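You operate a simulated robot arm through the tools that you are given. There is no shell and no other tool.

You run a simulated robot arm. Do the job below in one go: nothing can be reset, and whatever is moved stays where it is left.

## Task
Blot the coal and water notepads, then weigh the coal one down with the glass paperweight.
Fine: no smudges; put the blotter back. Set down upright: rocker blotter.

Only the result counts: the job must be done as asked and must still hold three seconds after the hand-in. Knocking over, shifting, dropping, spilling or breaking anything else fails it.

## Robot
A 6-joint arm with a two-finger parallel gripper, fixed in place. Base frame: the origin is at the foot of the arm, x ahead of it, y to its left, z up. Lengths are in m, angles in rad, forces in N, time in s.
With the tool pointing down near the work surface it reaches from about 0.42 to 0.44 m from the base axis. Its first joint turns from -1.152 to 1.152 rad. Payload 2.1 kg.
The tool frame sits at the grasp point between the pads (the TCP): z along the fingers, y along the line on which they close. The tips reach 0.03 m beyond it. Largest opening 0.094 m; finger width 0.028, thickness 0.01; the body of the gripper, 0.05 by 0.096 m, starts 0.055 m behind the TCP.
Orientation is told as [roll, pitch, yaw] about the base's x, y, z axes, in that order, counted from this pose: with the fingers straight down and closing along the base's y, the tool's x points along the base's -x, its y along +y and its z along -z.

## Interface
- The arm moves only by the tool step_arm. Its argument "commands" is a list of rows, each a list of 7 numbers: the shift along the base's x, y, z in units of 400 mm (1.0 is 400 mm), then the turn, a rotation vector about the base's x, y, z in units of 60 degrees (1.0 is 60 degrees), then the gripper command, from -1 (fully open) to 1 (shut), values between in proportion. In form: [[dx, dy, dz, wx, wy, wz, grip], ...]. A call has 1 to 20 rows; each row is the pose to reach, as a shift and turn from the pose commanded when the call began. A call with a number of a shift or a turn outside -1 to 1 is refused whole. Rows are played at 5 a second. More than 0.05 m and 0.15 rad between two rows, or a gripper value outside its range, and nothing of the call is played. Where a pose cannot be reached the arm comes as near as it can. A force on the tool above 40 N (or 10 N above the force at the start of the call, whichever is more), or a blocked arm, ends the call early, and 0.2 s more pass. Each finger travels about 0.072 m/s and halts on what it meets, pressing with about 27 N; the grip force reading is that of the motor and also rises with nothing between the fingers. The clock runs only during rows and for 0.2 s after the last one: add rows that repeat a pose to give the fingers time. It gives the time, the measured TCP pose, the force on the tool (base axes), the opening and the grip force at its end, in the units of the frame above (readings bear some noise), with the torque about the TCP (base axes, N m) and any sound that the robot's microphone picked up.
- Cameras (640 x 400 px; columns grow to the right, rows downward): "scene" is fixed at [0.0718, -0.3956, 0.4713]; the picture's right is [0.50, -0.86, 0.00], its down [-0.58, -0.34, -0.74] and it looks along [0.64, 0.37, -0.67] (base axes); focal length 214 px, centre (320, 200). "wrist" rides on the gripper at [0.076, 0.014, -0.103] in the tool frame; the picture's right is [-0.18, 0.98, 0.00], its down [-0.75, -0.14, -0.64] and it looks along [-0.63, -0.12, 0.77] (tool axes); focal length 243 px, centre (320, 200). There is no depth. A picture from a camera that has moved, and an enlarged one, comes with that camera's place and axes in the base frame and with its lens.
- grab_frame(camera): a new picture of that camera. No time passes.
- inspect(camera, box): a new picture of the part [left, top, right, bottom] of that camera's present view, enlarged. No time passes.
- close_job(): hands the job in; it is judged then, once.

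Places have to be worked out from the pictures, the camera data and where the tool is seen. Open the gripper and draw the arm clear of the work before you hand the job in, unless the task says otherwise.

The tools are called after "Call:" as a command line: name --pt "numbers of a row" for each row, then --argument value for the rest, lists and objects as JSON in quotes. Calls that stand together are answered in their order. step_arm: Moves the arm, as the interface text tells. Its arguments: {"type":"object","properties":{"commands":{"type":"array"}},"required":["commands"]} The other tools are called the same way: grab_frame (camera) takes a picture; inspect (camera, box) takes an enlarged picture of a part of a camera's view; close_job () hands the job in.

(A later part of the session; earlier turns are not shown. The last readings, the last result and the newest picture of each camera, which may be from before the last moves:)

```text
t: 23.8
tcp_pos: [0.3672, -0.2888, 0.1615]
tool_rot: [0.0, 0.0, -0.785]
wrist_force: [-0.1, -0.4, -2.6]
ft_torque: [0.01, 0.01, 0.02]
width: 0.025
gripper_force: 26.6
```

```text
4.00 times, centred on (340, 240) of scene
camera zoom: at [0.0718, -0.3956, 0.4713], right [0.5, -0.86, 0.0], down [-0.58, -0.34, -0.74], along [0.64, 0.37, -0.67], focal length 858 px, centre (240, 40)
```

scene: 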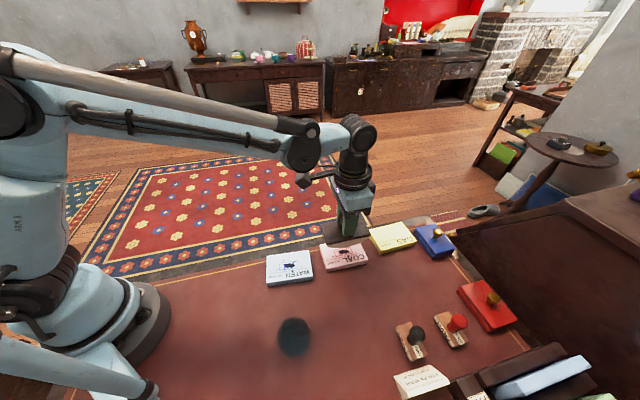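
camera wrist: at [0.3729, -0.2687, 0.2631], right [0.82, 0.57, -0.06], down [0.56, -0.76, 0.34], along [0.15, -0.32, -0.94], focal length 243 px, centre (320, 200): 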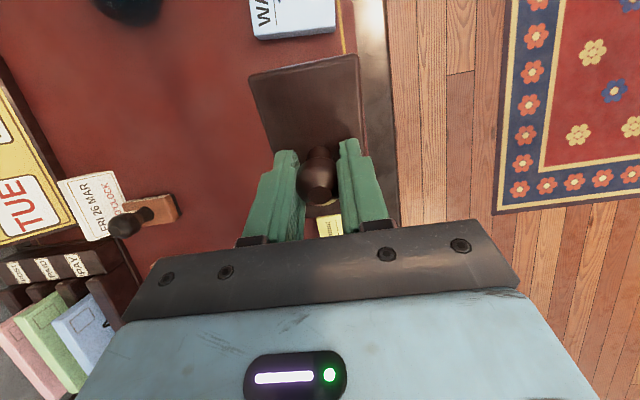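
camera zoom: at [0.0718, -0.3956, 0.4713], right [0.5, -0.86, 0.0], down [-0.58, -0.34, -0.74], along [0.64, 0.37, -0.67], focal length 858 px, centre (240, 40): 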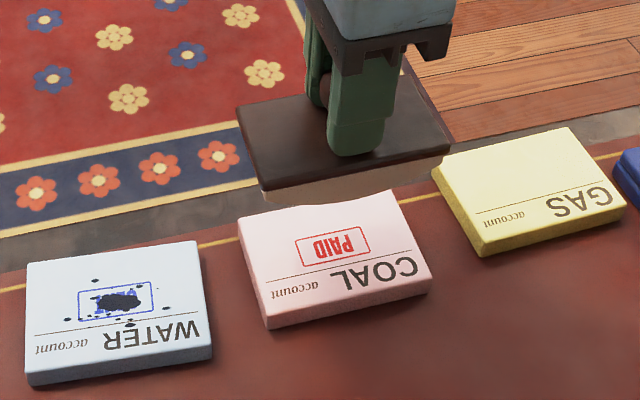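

The rolling pass fully cleared COAL: the PAID stamp is clean, there is no smudge, and the pad is unmoved. I'll move the blotter over WATER at (0.270,-0.196), staying at z≈0.14 to check reach.

Call:
step_arm --pt "-0.0613 0.0581 -0.005 0 0 0 1" --pt "-0.1225 0.1163 -0.015 0 0 0 1" --pt "-0.1838 0.1744 -0.03 0 0 0 1" --pt "-0.245 0.2325 -0.051 0 0 0 1" --pt "-0.245 0.2325 -0.051 0 0 0 1"

Call:
grab_frame --camera "wrist"

Call:
inspect --camera "scene" --box '[210, 200, 370, 300]'

Call:
grab_frame --camera "scene"

```text
t: 25.0
tcp_pos: [0.2679, -0.1974, 0.1423]
tool_rot: [-0.001, -0.002, -0.785]
wrist_force: [0.4, -0.1, -2.3]
ft_torque: [-0.05, -0.03, 0.0]
width: 0.0249
gripper_force: 26.8
```

```text
taken
camera wrist: at [0.2266, -0.1338, 0.2443], right [0.83, 0.56, 0.0], down [0.43, -0.63, 0.64], along [0.36, -0.53, -0.77], focal length 243 px, centre (320, 200)
```

wrist: 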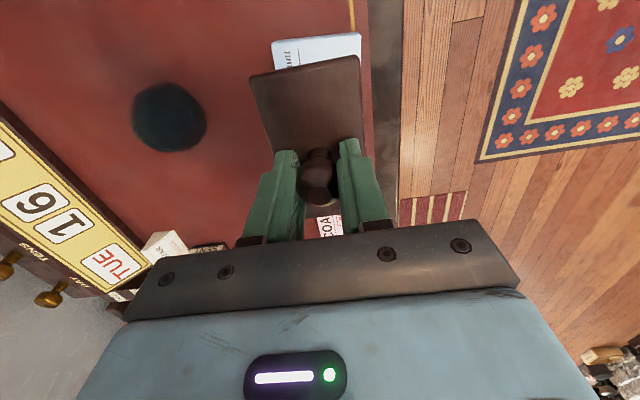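

```text
4.00 times, centred on (290, 250) of scene
camera zoom: at [0.0718, -0.3956, 0.4713], right [0.5, -0.86, 0.0], down [-0.58, -0.34, -0.74], along [0.64, 0.37, -0.67], focal length 858 px, centre (440, 0)
```

zoom: 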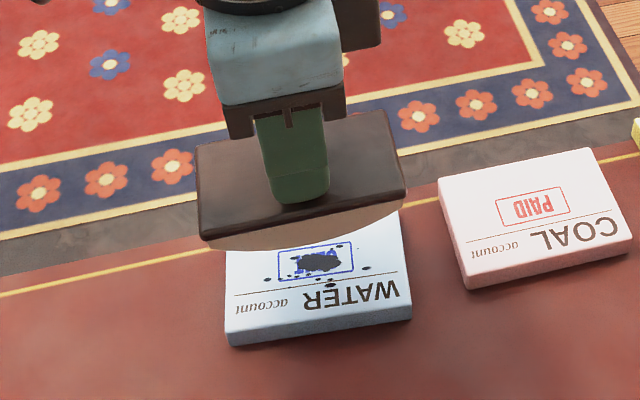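

```text
taken
```

scene: 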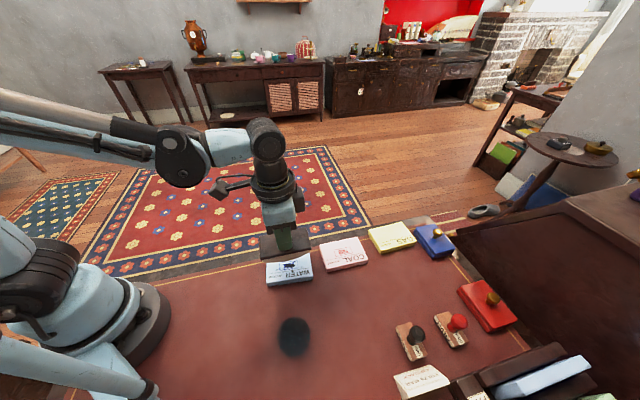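

WATER is reachable and the blotter hovers over it. I'll descend to z≈0.095 and rehearse the +0.30 rad tilt there, clear of the pad.

Call:
step_arm --pt "0 0 -0.05 0 0 0 1" --pt "0 0 -0.1 0 0 0 1" --pt "0 0 -0.1125 0 0 0 1" --pt "0.0108 -0.0108 -0.112 0.0675 0.0675 0 1" --pt "0.0216 -0.0216 -0.111 0.135 0.135 0 1" --pt "0.0325 -0.0325 -0.11 0.2026 0.2026 0 1" --pt "0.0325 -0.0325 -0.11 0.2026 0.2026 0 1"

Call:
inspect --camera "scene" --box '[220, 210, 340, 285]'

```text
t: 26.6
tcp_pos: [0.2817, -0.2104, 0.0965]
tool_rot: [0.001, 0.3, -0.785]
wrist_force: [0.7, 0.0, -3.0]
ft_torque: [-0.04, -0.01, 0.04]
width: 0.0251
gripper_force: 27.3
```

```text
5.33 times, centred on (280, 248) of scene
camera zoom: at [0.0718, -0.3956, 0.4713], right [0.5, -0.86, 0.0], down [-0.58, -0.34, -0.74], along [0.64, 0.37, -0.67], focal length 1144 px, centre (533, -53)
```

zoom: 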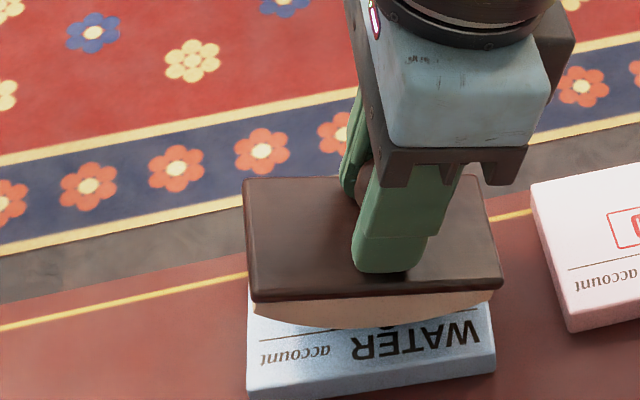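

The +0.30 rad tilt works there. I'll rehearse the -0.30 rad tilt at the same height.

Call:
step_arm --pt "-0.0108 0.0108 0 -0.0675 -0.0675 0 1" --pt "-0.0216 0.0216 0 -0.135 -0.135 0 1" --pt "-0.0325 0.0325 0 -0.2026 -0.2026 0 1" --pt "-0.0433 0.0433 0 -0.2701 -0.2701 0 1" --pt "-0.0541 0.0541 0 -0.3376 -0.3376 0 1" --pt "-0.065 0.065 0 -0.4052 -0.4052 0 1" --pt "-0.065 0.065 0 -0.4052 -0.4052 0 1"

Call:
inspect --camera "scene" --box '[220, 210, 340, 285]'

Call:
grab_frame --camera "wrist"

```text
t: 28.2
tcp_pos: [0.2568, -0.1858, 0.0963]
tool_rot: [-0.002, -0.303, -0.786]
wrist_force: [-0.5, 0.8, -2.5]
ft_torque: [0.01, 0.04, -0.01]
width: 0.0247
gripper_force: 26.8
```

```text
5.33 times, centred on (280, 248) of scene
camera zoom: at [0.0718, -0.3956, 0.4713], right [0.5, -0.86, 0.0], down [-0.58, -0.34, -0.74], along [0.64, 0.37, -0.67], focal length 1144 px, centre (533, -53)
```

zoom: 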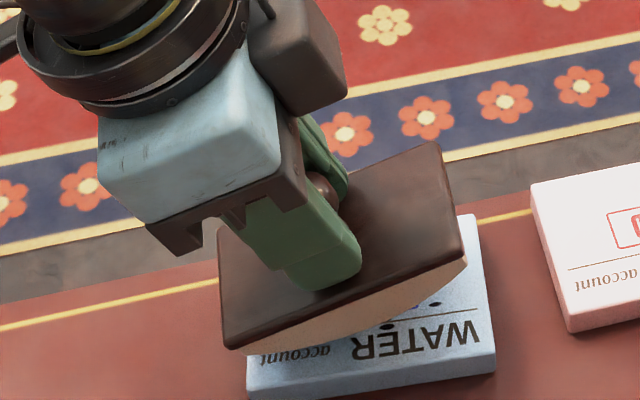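

```text
taken
camera wrist: at [0.1948, -0.1007, 0.1718], right [0.82, 0.57, 0.05], down [0.27, -0.47, 0.84], along [0.5, -0.67, -0.54], focal length 243 px, centre (320, 200)
```

wrist: 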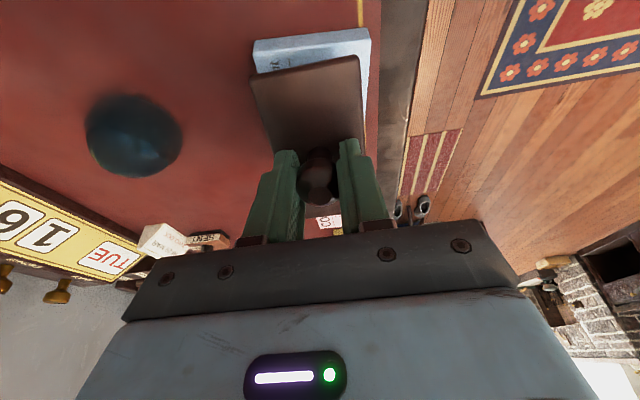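

Both tilts are fine. I'll level the blotter over the WATER centre and descend to z≈0.084, just above contact, to check alignment.

Call:
step_arm --pt "0.0108 -0.0108 0 0.0675 0.0675 0 1" --pt "0.0216 -0.0216 0 0.135 0.135 0 1" --pt "0.0325 -0.0325 0 0.2026 0.2026 0 1" --pt "0.0325 -0.0325 -0.02 0.2026 0.2026 0 1" --pt "0.0325 -0.0325 -0.03 0.2026 0.2026 0 1" --pt "0.0325 -0.0325 -0.03 0.2026 0.2026 0 1"

Call:
inspect --camera "scene" --box '[220, 220, 340, 295]'

Call:
inspect --camera "wrist" --box '[200, 0, 440, 150]'

```text
t: 29.6
tcp_pos: [0.2702, -0.1979, 0.0846]
tool_rot: [-0.002, 0.0, -0.785]
wrist_force: [0.4, 0.8, -2.4]
ft_torque: [0.0, -0.01, 0.03]
width: 0.0249
gripper_force: 27.3
```

```text
5.33 times, centred on (280, 258) of scene
camera zoom: at [0.0718, -0.3956, 0.4713], right [0.5, -0.86, 0.0], down [-0.58, -0.34, -0.74], along [0.64, 0.37, -0.67], focal length 1144 px, centre (533, -107)
```

zoom: 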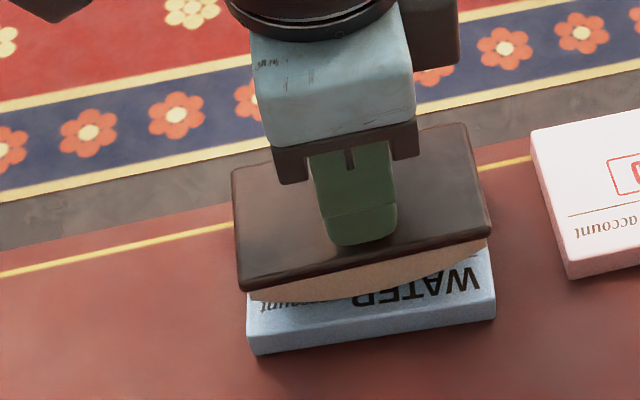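

```text
2.67 times, centred on (320, 75) of wrist
camera zoom: at [0.2269, -0.133, 0.1874], right [0.83, 0.56, 0.0], down [0.43, -0.63, 0.64], along [0.36, -0.53, -0.77], focal length 647 px, centre (320, 533)
```

zoom: 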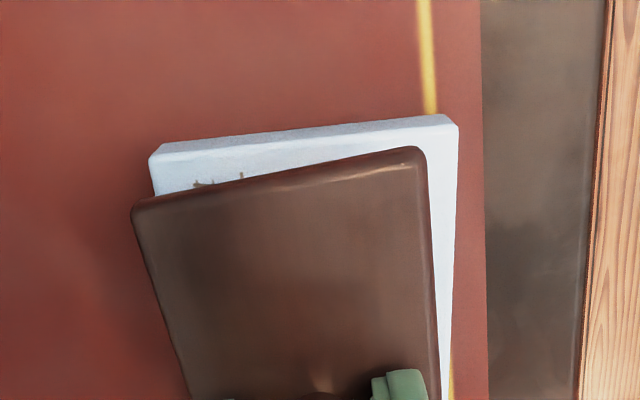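

Alignment is good, with only a 5° skew that the blotter width covers. I'll press lightly at commanded z≈0.0794, as on COAL.

Call:
step_arm --pt "0 0 -0.005 0 0 0 1" --pt "0 0 -0.009 0 0 0 1" --pt "0 0 -0.0115 0 0 0 1" --pt "0 0 -0.0115 0 0 0 1"

```text
t: 30.6
tcp_pos: [0.2705, -0.1968, 0.0798]
tool_rot: [-0.001, 0.002, -0.785]
wrist_force: [-0.8, 1.9, 8.4]
ft_torque: [0.17, 0.0, -0.03]
width: 0.025
gripper_force: 27.0
```

It's pressing at about 11 N. I'll roll slowly to +0.30 rad along the no-slip path.

Call:
step_arm --pt "0.0054 -0.0054 0.0001 0.0338 0.0338 0 1" --pt "0.0108 -0.0108 0.0002 0.0675 0.0675 0 1" --pt "0.0162 -0.0162 0.0005 0.1013 0.1013 0 1" --pt "0.0216 -0.0216 0.0009 0.135 0.135 0 1" --pt "0.027 -0.027 0.0014 0.1688 0.1688 0 1" --pt "0.0325 -0.0325 0.002 0.2026 0.2026 0 1" --pt "0.0325 -0.0325 0.002 0.2026 0.2026 0 1"

Call:
inspect --camera "scene" --box '[220, 220, 340, 295]'

```text
t: 32.2
tcp_pos: [0.2802, -0.209, 0.0807]
tool_rot: [-0.001, 0.301, -0.785]
wrist_force: [-0.5, -4.6, 11.4]
ft_torque: [-0.29, -0.08, 0.01]
width: 0.0253
gripper_force: 27.8
```

```text
5.33 times, centred on (280, 258) of scene
camera zoom: at [0.0717, -0.3956, 0.4713], right [0.5, -0.86, 0.0], down [-0.58, -0.34, -0.74], along [0.64, 0.37, -0.67], focal length 1144 px, centre (533, -107)
```

zoom: 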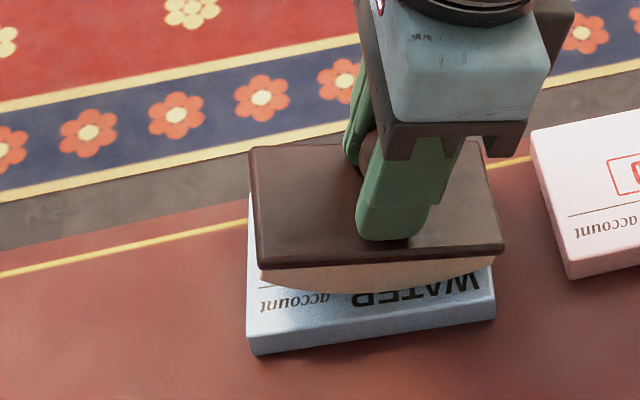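

The pad is unmoved and the contact still holds. I'll roll back slowly through level to -0.30 rad.

Call:
step_arm --pt "-0.0054 0.0054 -0.0006 -0.0338 -0.0338 0 1" --pt "-0.0108 0.0108 -0.0011 -0.0675 -0.0675 0 1" --pt "-0.0162 0.0162 -0.0015 -0.1013 -0.1013 0 1" --pt "-0.0216 0.0216 -0.0018 -0.135 -0.135 0 1" --pt "-0.027 0.027 -0.002 -0.1688 -0.1688 0 1" --pt "-0.0325 0.0325 -0.0021 -0.2026 -0.2026 0 1" --pt "-0.0379 0.0379 -0.002 -0.2363 -0.2363 0 1" --pt "-0.0433 0.0433 -0.0019 -0.2701 -0.2701 0 1" --pt "-0.0487 0.0487 -0.0016 -0.3039 -0.3039 0 1" --pt "-0.0541 0.0541 -0.0012 -0.3376 -0.3376 0 1" --pt "-0.0595 0.0595 -0.0007 -0.3714 -0.3714 0 1" --pt "-0.065 0.065 0.0 -0.4052 -0.4052 0 1" --pt "-0.065 0.065 0.0 -0.4052 -0.4052 0 1"

Call:
inspect --camera "scene" --box '[220, 220, 340, 295]'

```text
t: 35.0
tcp_pos: [0.2564, -0.1842, 0.081]
tool_rot: [-0.002, -0.304, -0.786]
wrist_force: [1.8, -1.4, 3.1]
ft_torque: [-0.16, 0.0, 0.08]
width: 0.0252
gripper_force: 27.0
```

```text
5.33 times, centred on (280, 258) of scene
camera zoom: at [0.0718, -0.3956, 0.4713], right [0.5, -0.86, 0.0], down [-0.58, -0.34, -0.74], along [0.64, 0.37, -0.67], focal length 1144 px, centre (533, -107)
```

zoom: 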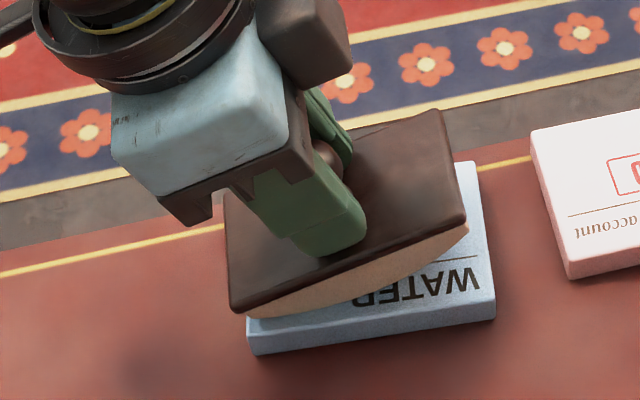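

The WATER pad's edges are where they were, and the contact is now light. I'll lift straight up, level in the air, and check the ink.

Call:
step_arm --pt "0 0 0.01 0 0 0 1" --pt "0 0 0.04 0 0 0 1" --pt "0 0 0.1 0 0 0 1" --pt "0.01 -0.01 0.17 0.0675 0.0675 0 1" --pt "0.02 -0.02 0.2 0.1351 0.1351 0 1" --pt "0.0325 -0.0325 0.2 0.2026 0.2026 0 1" --pt "0.0325 -0.0325 0.2 0.2026 0.2026 0 1"

Call:
inspect --camera "scene" --box '[268, 255, 308, 280]'

Call:
inspect --camera "scene" --box '[230, 200, 390, 300]'

```text
t: 36.6
tcp_pos: [0.2692, -0.1965, 0.1614]
tool_rot: [-0.002, 0.001, -0.784]
wrist_force: [0.0, -1.0, -2.1]
ft_torque: [-0.02, 0.01, 0.01]
width: 0.0254
gripper_force: 27.5
```

```text
16.00 times, centred on (288, 268) of scene
camera zoom: at [0.0718, -0.3956, 0.4713], right [0.5, -0.86, 0.0], down [-0.58, -0.34, -0.74], along [0.64, 0.37, -0.67], focal length 3432 px, centre (832, -880)
```

zoom: 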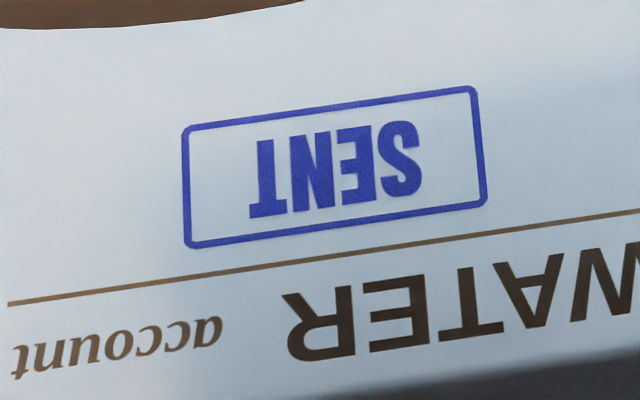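

```text
4.00 times, centred on (310, 250) of scene
camera zoom: at [0.0718, -0.3956, 0.4713], right [0.5, -0.86, 0.0], down [-0.58, -0.34, -0.74], along [0.64, 0.37, -0.67], focal length 858 px, centre (360, 0)
```

zoom: 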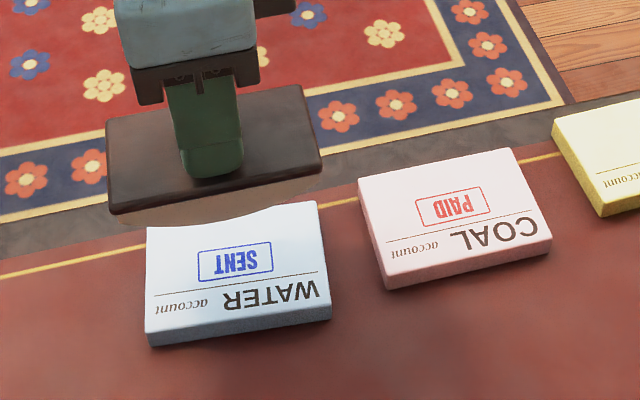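

Both stamps are now clean and the pads are unmoved. I'll carry the blotter back above its home spot at z≈0.16, then down to about 0.08.

Call:
step_arm --pt "-0.0093 -0.0916 0 0 0 0 1" --pt "-0.0186 -0.1832 0 0 0 0 1" --pt "-0.0279 -0.2748 0 0 0 0 1" --pt "-0.0372 -0.3664 0 0 0 0 1" --pt "-0.0465 -0.458 0 0 0 0 1" --pt "-0.0465 -0.458 -0.08 0 0 0 1" --pt "-0.0465 -0.458 -0.15 0 0 0 1" --pt "-0.0465 -0.458 -0.2 0 0 0 1" --pt "-0.0465 -0.458 -0.2 0 0 0 1"

Call:
grab_frame --camera "wrist"

Call:
inspect --camera "scene" --box '[270, 250, 430, 350]'

```text
t: 38.6
tcp_pos: [0.251, -0.382, 0.0801]
tool_rot: [-0.001, 0.0, -0.785]
wrist_force: [-0.3, 0.2, -2.4]
ft_torque: [0.02, -0.01, 0.04]
width: 0.0251
gripper_force: 27.1
```

```text
taken
camera wrist: at [0.2091, -0.3185, 0.183], right [0.82, 0.57, 0.0], down [0.43, -0.63, 0.64], along [0.36, -0.53, -0.77], focal length 243 px, centre (320, 200)
```

wrist: 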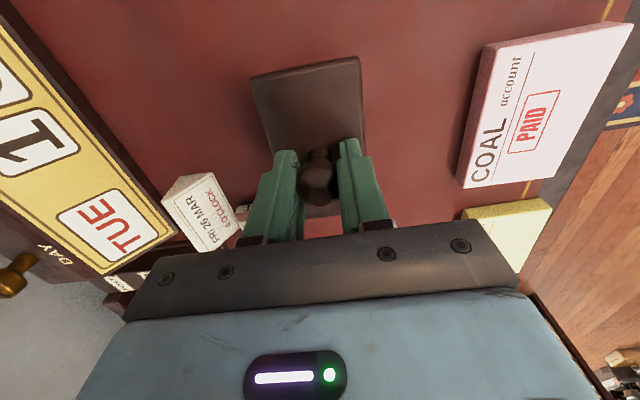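

```text
4.00 times, centred on (350, 300) of scene
camera zoom: at [0.0718, -0.3956, 0.4713], right [0.5, -0.86, 0.0], down [-0.58, -0.34, -0.74], along [0.64, 0.37, -0.67], focal length 858 px, centre (200, -200)
```

zoom: 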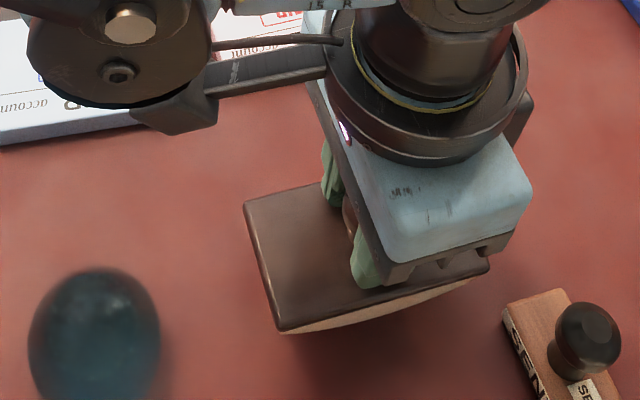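

It's above home and level. I'll lower to commanded z≈0.063 and check for contact.

Call:
step_arm --pt "0 0 -0.02 0 0 0 1" --pt "0 0 -0.035 0 0 0 1" --pt "0 0 -0.043 0 0 0 1" --pt "0 0 -0.043 0 0 0 1"

```text
t: 39.6
tcp_pos: [0.2504, -0.3812, 0.0636]
tool_rot: [-0.001, 0.0, -0.787]
wrist_force: [0.6, 0.8, -3.9]
ft_torque: [0.02, 0.0, -0.01]
width: 0.0252
gripper_force: 26.9
```

No contact yet. I'll go down another 1.4 mm.

Call:
step_arm --pt "0 0 -0.002 0 0 0 1" --pt "0 0 -0.0035 0 0 0 1" --pt "0 0 -0.0035 0 0 0 1"

```text
t: 40.4
tcp_pos: [0.2516, -0.3808, 0.0625]
tool_rot: [-0.002, 0.0, -0.786]
wrist_force: [-0.2, 0.4, -2.9]
ft_torque: [0.0, -0.01, 0.01]
width: 0.0249
gripper_force: 27.1
```

Still hanging free. I'll lower another 0.8 mm.

Call:
step_arm --pt "0 0 -0.001 0 0 0 1" --pt "0 0 -0.002 0 0 0 1" --pt "0 0 -0.002 0 0 0 1"

```text
t: 41.2
tcp_pos: [0.2508, -0.3808, 0.0626]
tool_rot: [-0.001, 0.002, -0.785]
wrist_force: [-4.2, -0.5, 29.8]
ft_torque: [0.07, 0.04, -0.02]
width: 0.0251
gripper_force: 27.4
```

Contact arrived abruptly at about 32 N. I'll ease back up 0.4 mm to a light touch before opening.

Call:
step_arm --pt "0 0 0.001 0 0 0 1" --pt "0 0 0.001 0 0 0 1"

```text
t: 41.8
tcp_pos: [0.252, -0.3809, 0.0615]
tool_rot: [0.0, -0.001, -0.785]
wrist_force: [-4.8, -2.6, 29.1]
ft_torque: [0.0, 0.08, -0.02]
width: 0.0252
gripper_force: 27.1
```

The force hasn't relaxed yet. I'll raise another 0.4 mm.

Call:
step_arm --pt "0 0 0.001 0 0 0 1" --pt "0 0 0.001 0 0 0 1"

```text
t: 42.4
tcp_pos: [0.2514, -0.3801, 0.0625]
tool_rot: [-0.002, -0.003, -0.784]
wrist_force: [-1.3, -5.1, 9.0]
ft_torque: [-0.16, -0.04, -0.07]
width: 0.0251
gripper_force: 26.7
```

That's down to about 12 N. One more 0.3 mm step up should bring it to a light touch.

Call:
step_arm --pt "0 0 0.0008 0 0 0 1" --pt "0 0 0.0008 0 0 0 1"

Call:
inspect --camera "scene" --box '[290, 260, 410, 335]'

Call:
grab_frame --camera "wrist"

```text
t: 43.0
tcp_pos: [0.2513, -0.3798, 0.0622]
tool_rot: [0.0, 0.0, -0.786]
wrist_force: [-0.7, -0.2, -2.6]
ft_torque: [-0.03, 0.02, -0.01]
width: 0.0252
gripper_force: 27.2
```

```text
5.33 times, centred on (350, 298) of scene
camera zoom: at [0.0718, -0.3956, 0.4713], right [0.5, -0.86, 0.0], down [-0.58, -0.34, -0.74], along [0.64, 0.37, -0.67], focal length 1144 px, centre (160, -320)
```

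zoom: 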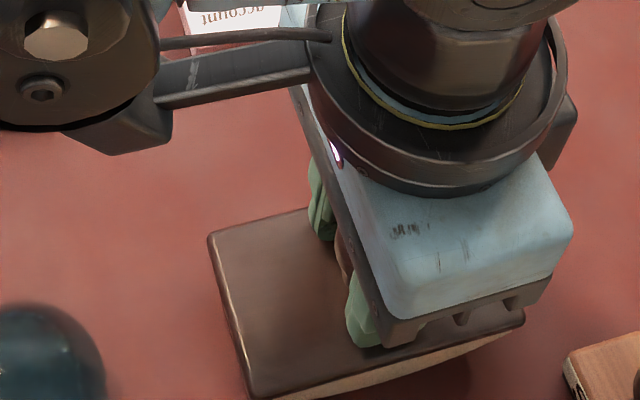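

```text
taken
camera wrist: at [0.2082, -0.3154, 0.165], right [0.82, 0.57, 0.0], down [0.43, -0.63, 0.64], along [0.36, -0.53, -0.77], focal length 243 px, centre (320, 200)
```

wrist: 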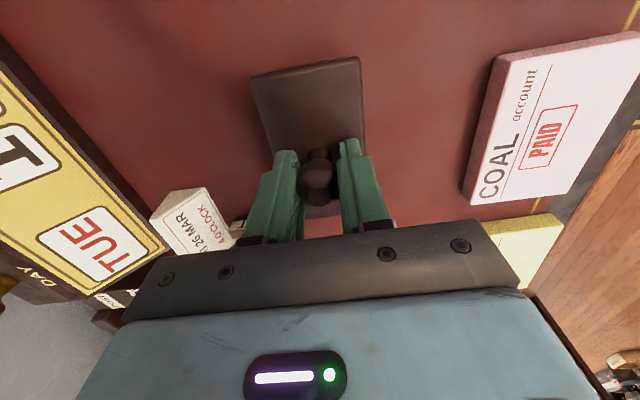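

It's hanging free again, within about 0.5 mm of the desk and level. I'll open the fingers gradually here to set it down.

Call:
step_arm --pt "0 0 0 0 0 0 0.44" --pt "0 0 0 0 0 0 0.4" --pt "0 0 0 0 0 0 0.3" --pt "0 0 0 0 0 0 0" --pt "0 0 0 0 0 0 -0.5" --pt "0 0 0 0 0 0 -1" --pt "0 0 0 0 0 0 -1" --pt "0 0 0 0 0 0 -1"

Call:
grab_frame --camera "wrist"

Call:
inspect --camera "scene" --box '[270, 250, 430, 350]'

```text
t: 44.8
tcp_pos: [0.2514, -0.3792, 0.0619]
tool_rot: [-0.001, -0.001, -0.785]
wrist_force: [0.4, -0.1, -0.2]
ft_torque: [-0.02, 0.04, 0.02]
width: 0.0941
gripper_force: 0.1
```

```text
taken
camera wrist: at [0.2081, -0.3157, 0.1652], right [0.82, 0.57, 0.0], down [0.43, -0.63, 0.64], along [0.36, -0.53, -0.77], focal length 243 px, centre (320, 200)
```

wrist: 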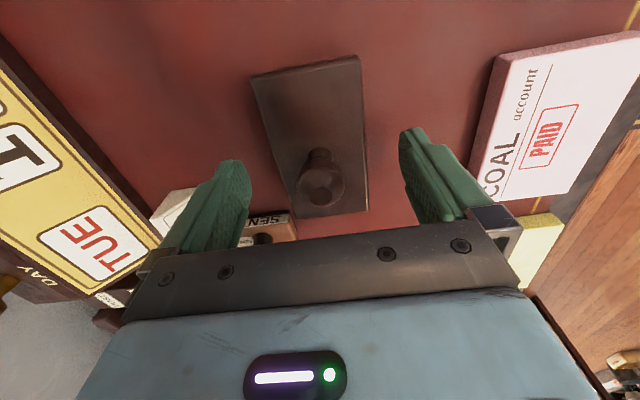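

```text
4.00 times, centred on (350, 300) of scene
camera zoom: at [0.0718, -0.3956, 0.4713], right [0.5, -0.86, 0.0], down [-0.58, -0.34, -0.74], along [0.64, 0.37, -0.67], focal length 858 px, centre (200, -200)
```

zoom: 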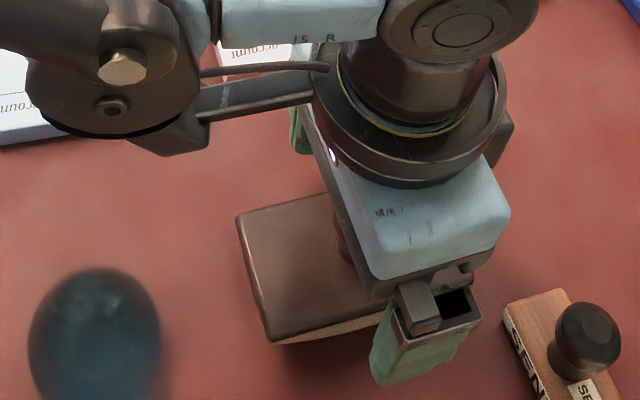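

The blotter stands upright at its original spot. I'll rise straight up to z≈0.21, then move over the paperweight near (0.155,-0.29) to look at it.

Call:
step_arm --pt "0 0 0.05 0 0 0 -1" --pt "0 0 0.15 0 0 0 -1" --pt "0 0 0.25 0 0 0 -1" --pt "0 0 0.35 0 0 0 -1" --pt "-0.08 0.0745 0.38 0 0 0 -1" --pt "-0.16 0.149 0.38 0 0 0 -1" --pt "-0.24 0.2235 0.38 0 0 0 -1" --pt "-0.24 0.2235 0.38 0 0 0 -1"

Call:
grab_frame --camera "wrist"

Call:
inspect --camera "scene" --box '[250, 270, 410, 370]'

```text
t: 46.6
tcp_pos: [0.1547, -0.2889, 0.2135]
tool_rot: [-0.001, -0.001, -0.785]
wrist_force: [-0.4, 0.4, -0.1]
ft_torque: [0.01, -0.02, -0.01]
width: 0.094
gripper_force: 0.1
```

```text
taken
camera wrist: at [0.1121, -0.2252, 0.3166], right [0.82, 0.57, 0.0], down [0.43, -0.63, 0.64], along [0.36, -0.53, -0.77], focal length 243 px, centre (320, 200)
```

wrist: 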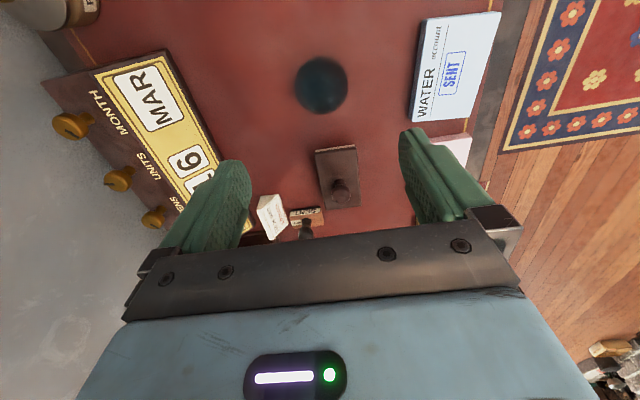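

```text
4.00 times, centred on (330, 320) of scene
camera zoom: at [0.0718, -0.3956, 0.4713], right [0.5, -0.86, 0.0], down [-0.58, -0.34, -0.74], along [0.64, 0.37, -0.67], focal length 858 px, centre (280, -280)
```

zoom: 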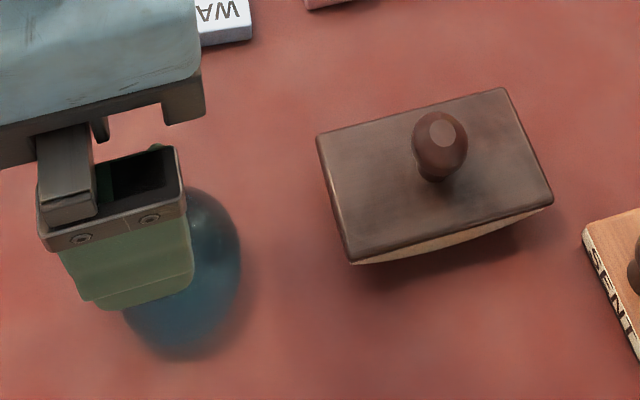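

The blotter matches its original picture position within about 2 mm. I'll enlarge the paperweight to work out its shape and height.

Call:
inspect --camera "wrist" --box '[272, 54, 368, 114]'

Call:
inspect --camera "scene" --box '[260, 300, 340, 350]'

```text
6.67 times, centred on (320, 84) of wrist
camera zoom: at [0.1121, -0.2252, 0.3166], right [0.82, 0.57, 0.0], down [0.43, -0.63, 0.64], along [0.36, -0.53, -0.77], focal length 1618 px, centre (320, 973)
```

zoom: 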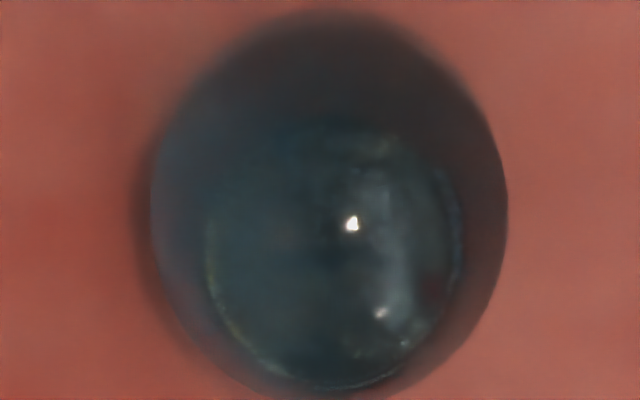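

```text
8.00 times, centred on (300, 325) of scene
camera zoom: at [0.0718, -0.3956, 0.4713], right [0.5, -0.86, 0.0], down [-0.58, -0.34, -0.74], along [0.64, 0.37, -0.67], focal length 1716 px, centre (480, -800)
```

zoom: 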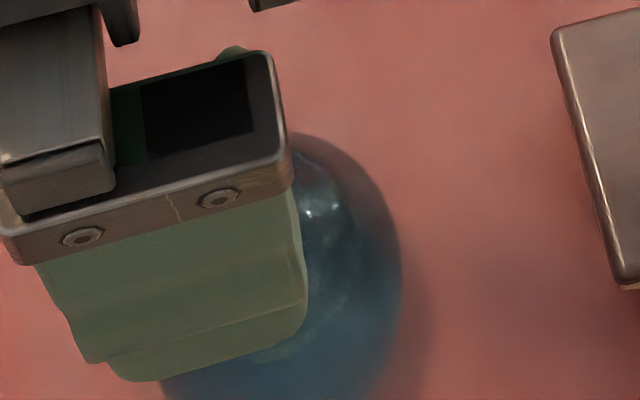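

The paperweight looks like a squat glass dome about 62 mm wide, centred near (0.156,-0.290), so the TCP is right over it. I'll lower to z≈0.10 with fingers open and check.

Call:
step_arm --pt "0 0 -0.1 0 0 0 -1" --pt "0 0 -0.2 0 0 0 -1" --pt "0 0 -0.285 0 0 0 -1" --pt "0 0 -0.285 0 0 0 -1"

Call:
grab_frame --camera "wrist"

Call:
grab_frame --camera "scene"

```text
t: 47.6
tcp_pos: [0.1539, -0.2904, 0.0991]
tool_rot: [-0.002, -0.001, -0.786]
wrist_force: [-0.3, 0.6, -0.5]
ft_torque: [-0.02, -0.01, 0.0]
width: 0.094
gripper_force: 0.1
```

```text
taken
camera wrist: at [0.1114, -0.2267, 0.2016], right [0.83, 0.56, 0.0], down [0.43, -0.63, 0.64], along [0.36, -0.53, -0.77], focal length 243 px, centre (320, 200)
```

wrist: 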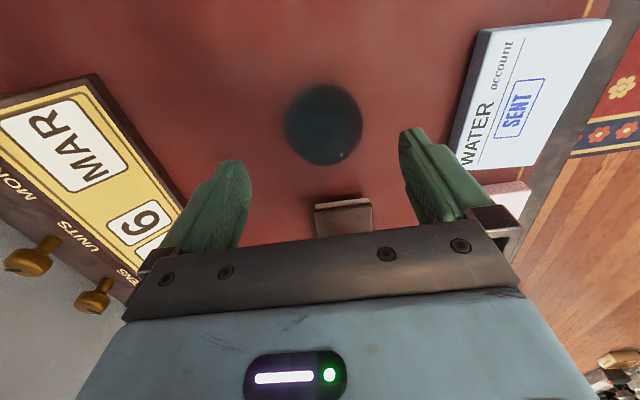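

```text
taken
```

scene: 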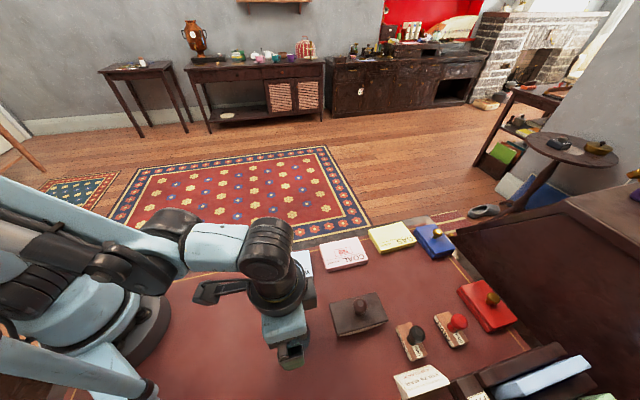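

The weight sits between the open fingers, about 2 mm off centre. I'll zoom in on it for its profile before going lower.

Call:
inspect --camera "wrist" --box '[256, 70, 384, 150]'

Call:
inspect --camera "wrist" --box '[240, 90, 400, 190]'

```text
5.00 times, centred on (320, 110) of wrist
camera zoom: at [0.1114, -0.2267, 0.2016], right [0.83, 0.56, 0.0], down [0.43, -0.63, 0.64], along [0.36, -0.53, -0.77], focal length 1213 px, centre (320, 650)
```

zoom: 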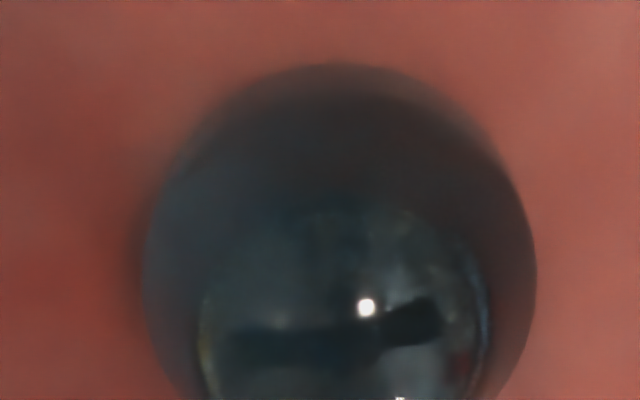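

```text
4.00 times, centred on (320, 140) of wrist
camera zoom: at [0.1114, -0.2267, 0.2016], right [0.83, 0.56, 0.0], down [0.43, -0.63, 0.64], along [0.36, -0.53, -0.77], focal length 970 px, centre (320, 440)
```

zoom: 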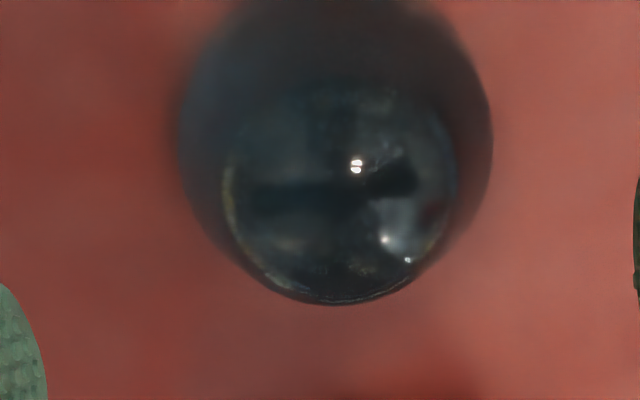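

Working the silhouettes from both views, it's a truncated glass ball: widest (≈63 mm) near z≈0.016, height ≈42 mm, centre about 3.5 mm in +x from the TCP. I'll shift over it and lower to z≈0.05, watching reach and force.

Call:
step_arm --pt "0.0088 -0.001 -0.03 0 0 0 -1" --pt "0.0088 -0.001 -0.08 0 0 0 -1" --pt "0.0088 -0.001 -0.125 0 0 0 -1" --pt "0.0088 -0.001 -0.125 0 0 0 -1"

Call:
grab_frame --camera "wrist"

Call:
inspect --camera "scene" --box '[220, 270, 380, 370]'

```text
t: 48.6
tcp_pos: [0.1579, -0.2905, 0.0497]
tool_rot: [-0.002, 0.001, -0.786]
wrist_force: [-0.3, -0.2, 0.2]
ft_torque: [-0.03, 0.02, -0.01]
width: 0.0945
gripper_force: 0.1
```

```text
taken
camera wrist: at [0.1155, -0.2269, 0.1533], right [0.82, 0.57, 0.0], down [0.43, -0.63, 0.64], along [0.36, -0.53, -0.77], focal length 243 px, centre (320, 200)
```

wrist: 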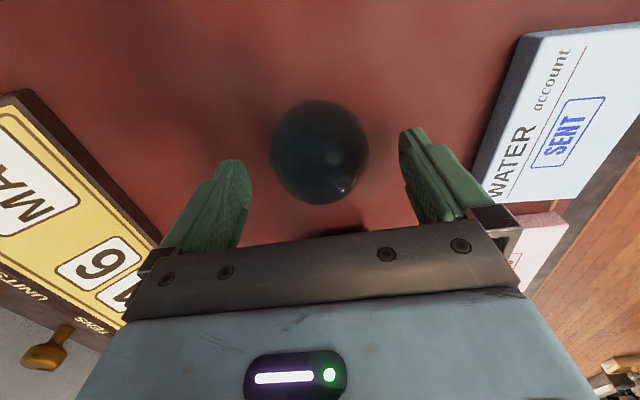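

```text
4.00 times, centred on (300, 320) of scene
camera zoom: at [0.0718, -0.3956, 0.4713], right [0.5, -0.86, 0.0], down [-0.58, -0.34, -0.74], along [0.64, 0.37, -0.67], focal length 858 px, centre (400, -280)
```

zoom: 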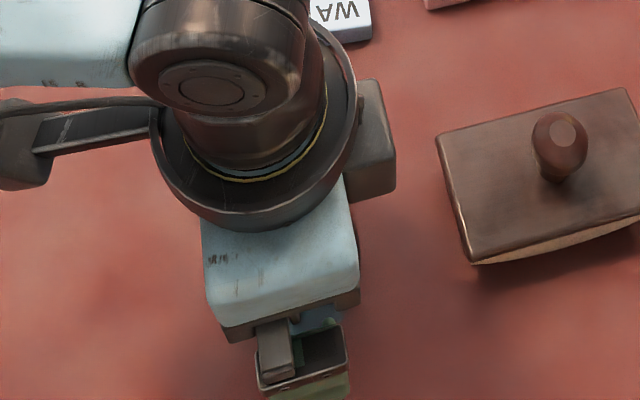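

The weight is centred between the fingers. I'll lower to z≈0.036, leaving the tips about 6 mm above the desk.

Call:
step_arm --pt "-0.002 0.001 -0.015 0 0 0 -1" --pt "-0.002 0.001 -0.028 0 0 0 -1" --pt "-0.002 0.001 -0.035 0 0 0 -1" --pt "-0.002 0.001 -0.035 0 0 0 -1"

Call:
grab_frame --camera "wrist"

Call:
inspect --camera "scene" --box '[240, 300, 368, 380]'

```text
t: 49.6
tcp_pos: [0.158, -0.2905, 0.0385]
tool_rot: [-0.003, 0.0, -0.784]
wrist_force: [0.7, 0.4, -0.1]
ft_torque: [0.0, -0.01, -0.01]
width: 0.094
gripper_force: 0.0
```

```text
taken
camera wrist: at [0.1158, -0.2263, 0.14], right [0.83, 0.56, 0.0], down [0.43, -0.63, 0.64], along [0.36, -0.53, -0.77], focal length 243 px, centre (320, 200)
```

wrist: 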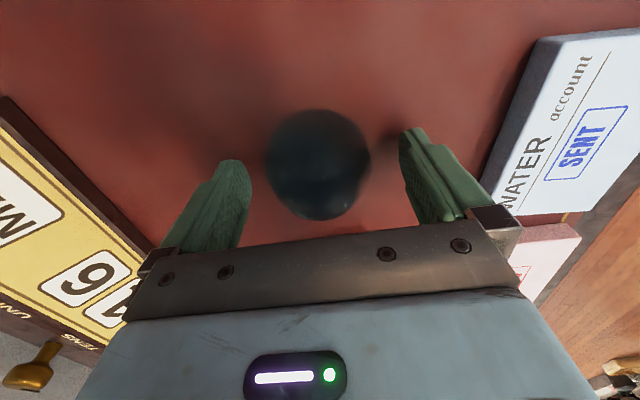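

```text
5.00 times, centred on (304, 340) of scene
camera zoom: at [0.0718, -0.3956, 0.4713], right [0.5, -0.86, 0.0], down [-0.58, -0.34, -0.74], along [0.64, 0.37, -0.67], focal length 1072 px, centre (400, -500)
```

zoom: 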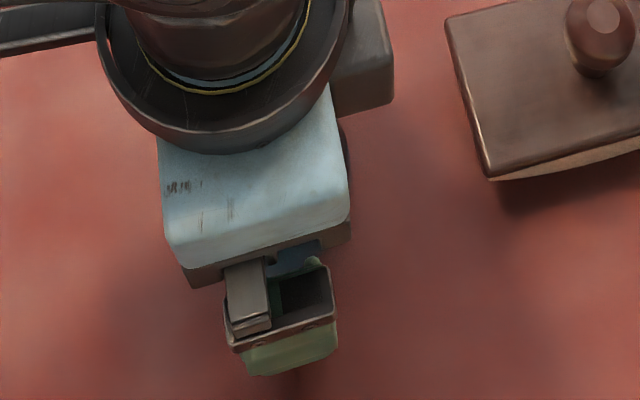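

The pose is straight down with tips about 6 mm over the desk. I'll go 1.5 mm lower and close on the weight.

Call:
step_arm --pt "0 0 -0.002 0 0 0 -1" --pt "0 0 -0.0038 0 0 0 -1" --pt "0 0 -0.0038 0 0 0 -0.5" --pt "0 0 -0.0038 0 0 0 -0.3" --pt "0 0 -0.0038 0 0 0 0" --pt "0 0 -0.0038 0 0 0 1" --pt "0 0 -0.0038 0 0 0 1" --pt "0 0 -0.0038 0 0 0 1"

Call:
grab_frame --camera "wrist"

```text
t: 51.4
tcp_pos: [0.1573, -0.2905, 0.0362]
tool_rot: [0.001, 0.0, -0.786]
wrist_force: [0.2, -0.8, 0.9]
ft_torque: [-0.02, 0.01, -0.01]
width: 0.0609
gripper_force: 26.6
```

```text
taken
camera wrist: at [0.1158, -0.2267, 0.1384], right [0.82, 0.57, 0.0], down [0.43, -0.63, 0.64], along [0.36, -0.53, -0.77], focal length 243 px, centre (320, 200)
```

wrist: 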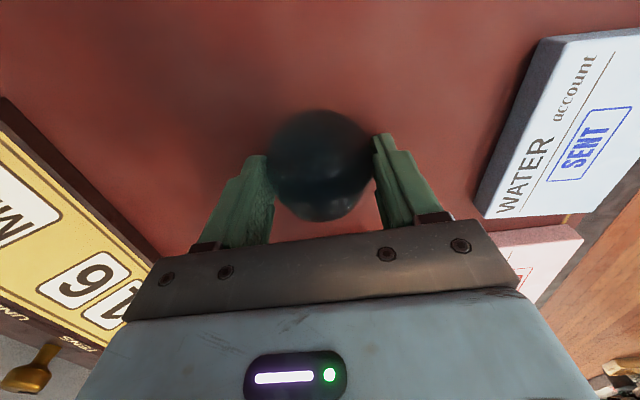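

It's gripped at width 0.061. I'll lift slowly by 20 mm and check that it holds.

Call:
step_arm --pt "0 0 0.005 0 0 0 1" --pt "0 0 0.012 0 0 0 1" --pt "0 0 0.025 0 0 0 1" --pt "0 0 0.05 0 0 0 1" --pt "0 0 0.05 0 0 0 1"

Call:
grab_frame --camera "wrist"

Call:
inspect --camera "scene" --box '[240, 290, 368, 370]'

```text
t: 52.6
tcp_pos: [0.1573, -0.2899, 0.0562]
tool_rot: [-0.001, -0.002, -0.785]
wrist_force: [-1.0, 0.3, -2.7]
ft_torque: [0.02, -0.02, -0.01]
width: 0.0611
gripper_force: 27.2
```

```text
taken
camera wrist: at [0.1153, -0.2259, 0.1597], right [0.83, 0.56, 0.0], down [0.43, -0.63, 0.64], along [0.36, -0.53, -0.77], focal length 243 px, centre (320, 200)
```

wrist: 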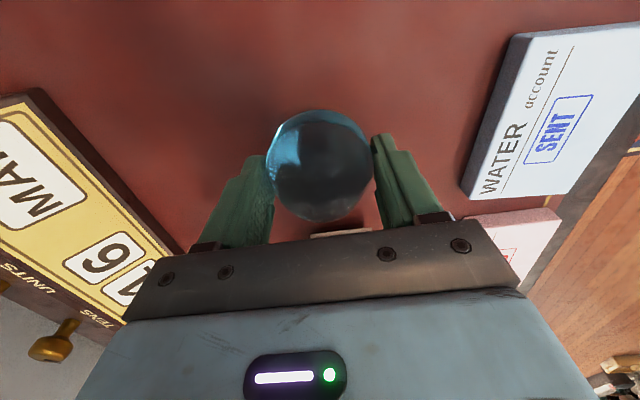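

```text
5.00 times, centred on (304, 330) of scene
camera zoom: at [0.0718, -0.3956, 0.4713], right [0.5, -0.86, 0.0], down [-0.58, -0.34, -0.74], along [0.64, 0.37, -0.67], focal length 1072 px, centre (400, -450)
```

zoom: 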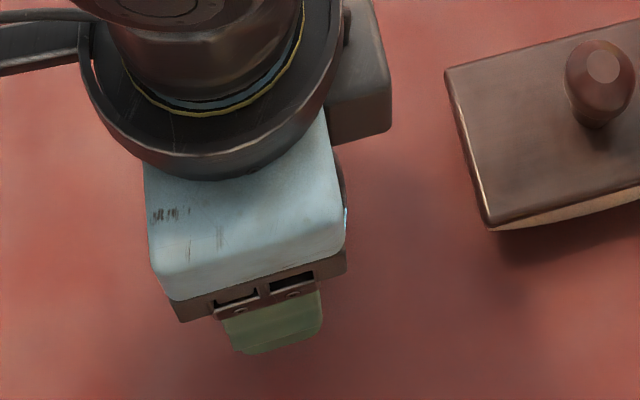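

It's holding firmly at about 0.28 kg with no slip. I'll lift to z≈0.17 and carry it over the COAL pad centre.

Call:
step_arm --pt "0 0 0.06 0 0 0 1" --pt "0 0 0.14 0 0 0 1" --pt "0 0 0.22 0 0 0 1" --pt "0 0 0.29 0 0 0 1" --pt "0.06 0 0.29 0 0 0 1" --pt "0.14 0 0.29 0 0 0 1" --pt "0.22 0 0.29 0 0 0 1" --pt "0.3 0.001 0.29 0 0 0 1" --pt "0.38 0.001 0.29 0 0 0 1" --pt "0.46 0.002 0.29 0 0 0 1" --pt "0.525 0.003 0.29 0 0 0 1" --pt "0.525 0.003 0.29 0 0 0 1"

Call:
grab_frame --camera "wrist"

Call:
inspect --camera "scene" --box '[260, 170, 420, 270]'

```text
t: 55.2
tcp_pos: [0.3684, -0.2912, 0.1717]
tool_rot: [-0.003, 0.0, -0.785]
wrist_force: [0.1, 0.2, -2.1]
ft_torque: [0.02, 0.01, 0.01]
width: 0.0612
gripper_force: 27.3
```

```text
taken
camera wrist: at [0.3261, -0.2263, 0.2753], right [0.83, 0.56, 0.0], down [0.43, -0.63, 0.64], along [0.36, -0.53, -0.77], focal length 243 px, centre (320, 200)
```

wrist: 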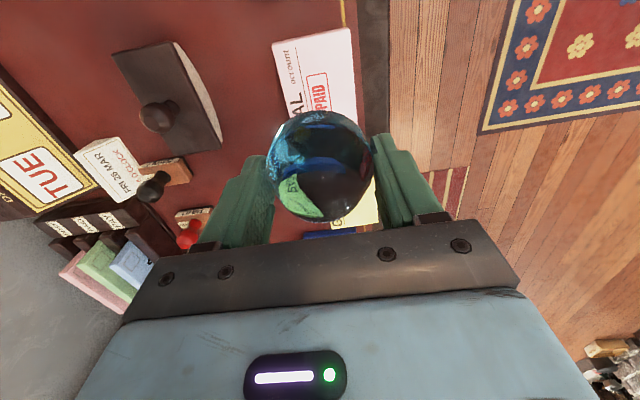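

```text
4.00 times, centred on (340, 220) of scene
camera zoom: at [0.0718, -0.3956, 0.4713], right [0.5, -0.86, 0.0], down [-0.58, -0.34, -0.74], along [0.64, 0.37, -0.67], focal length 858 px, centre (240, 120)
```

zoom: 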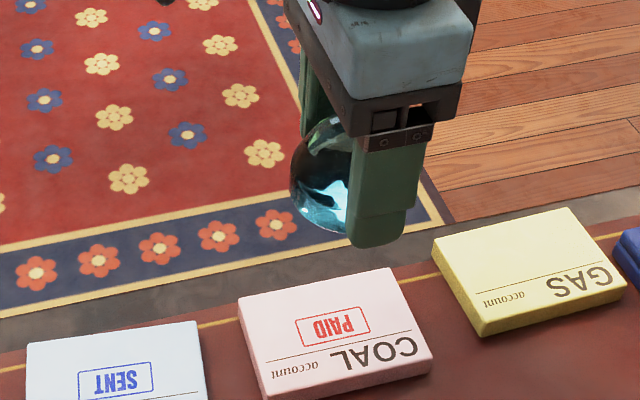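

It's now above COAL. I'll zoom in on the weight to check it hangs upright and where its base sits relative to the fingertips.

Call:
inspect --camera "scene" --box '[320, 190, 384, 230]'

Call:
inspect --camera "wrist" --box '[256, 90, 384, 240]'

```text
10.00 times, centred on (352, 210) of scene
camera zoom: at [0.0718, -0.3956, 0.4713], right [0.5, -0.86, 0.0], down [-0.58, -0.34, -0.74], along [0.64, 0.37, -0.67], focal length 2145 px, centre (0, 100)
```

zoom: 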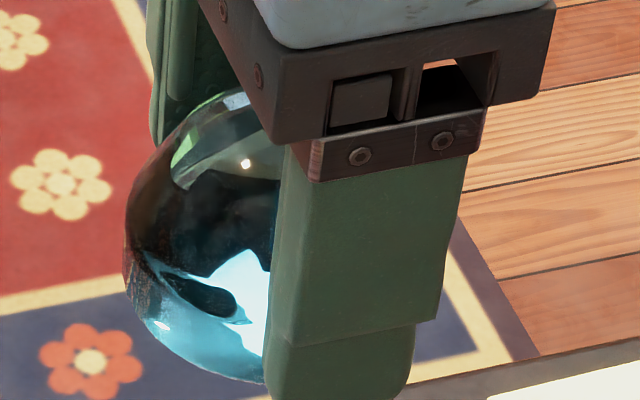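

```text
2.67 times, centred on (320, 165) of wrist
camera zoom: at [0.3261, -0.2263, 0.2753], right [0.83, 0.56, 0.0], down [0.43, -0.63, 0.64], along [0.36, -0.53, -0.77], focal length 647 px, centre (320, 293)
```

zoom: 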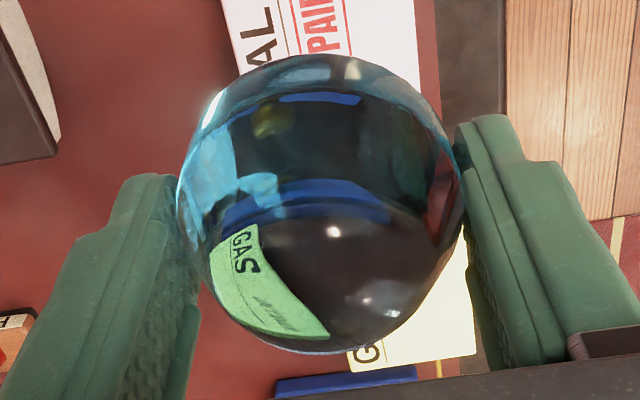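

The weight hangs level with its base roughly at fingertip height. By the earlier contacts, it should meet the pad at commanded z≈0.053, so I'll descend to 0.058 first.

Call:
step_arm --pt "0 0 -0.08 0 0 0 1" --pt "0 0 -0.16 0 0 0 1" --pt "0 0 -0.23 0 0 0 1" --pt "0 0 -0.265 0 0 0 1" --pt "0 0 -0.281 0 0 0 1" --pt "0 0 -0.281 0 0 0 1"

Call:
inspect --camera "scene" --box '[290, 200, 410, 275]'

Call:
grab_frame --camera "wrist"

```text
t: 56.6
tcp_pos: [0.3688, -0.2885, 0.0577]
tool_rot: [-0.001, 0.0, -0.786]
wrist_force: [0.8, -0.5, -1.8]
ft_torque: [-0.02, 0.02, -0.01]
width: 0.0611
gripper_force: 26.7
```

```text
5.33 times, centred on (350, 238) of scene
camera zoom: at [0.0718, -0.3956, 0.4713], right [0.5, -0.86, 0.0], down [-0.58, -0.34, -0.74], along [0.64, 0.37, -0.67], focal length 1144 px, centre (160, 0)
```

zoom: 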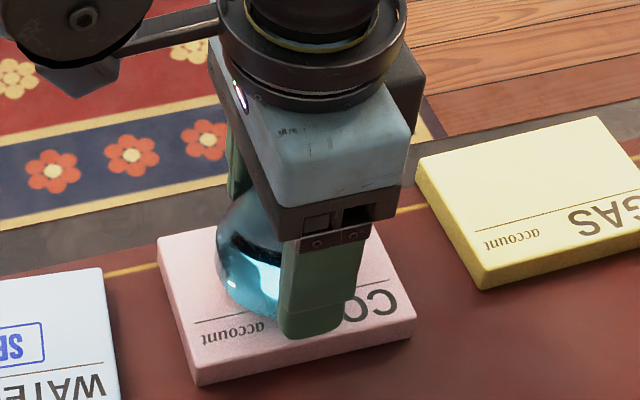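

```text
taken
camera wrist: at [0.326, -0.2256, 0.1612], right [0.82, 0.57, 0.0], down [0.43, -0.63, 0.64], along [0.36, -0.53, -0.77], focal length 243 px, centre (320, 200)
```

wrist: 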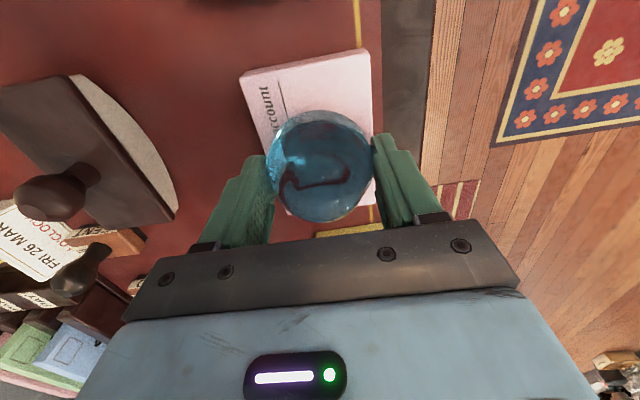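

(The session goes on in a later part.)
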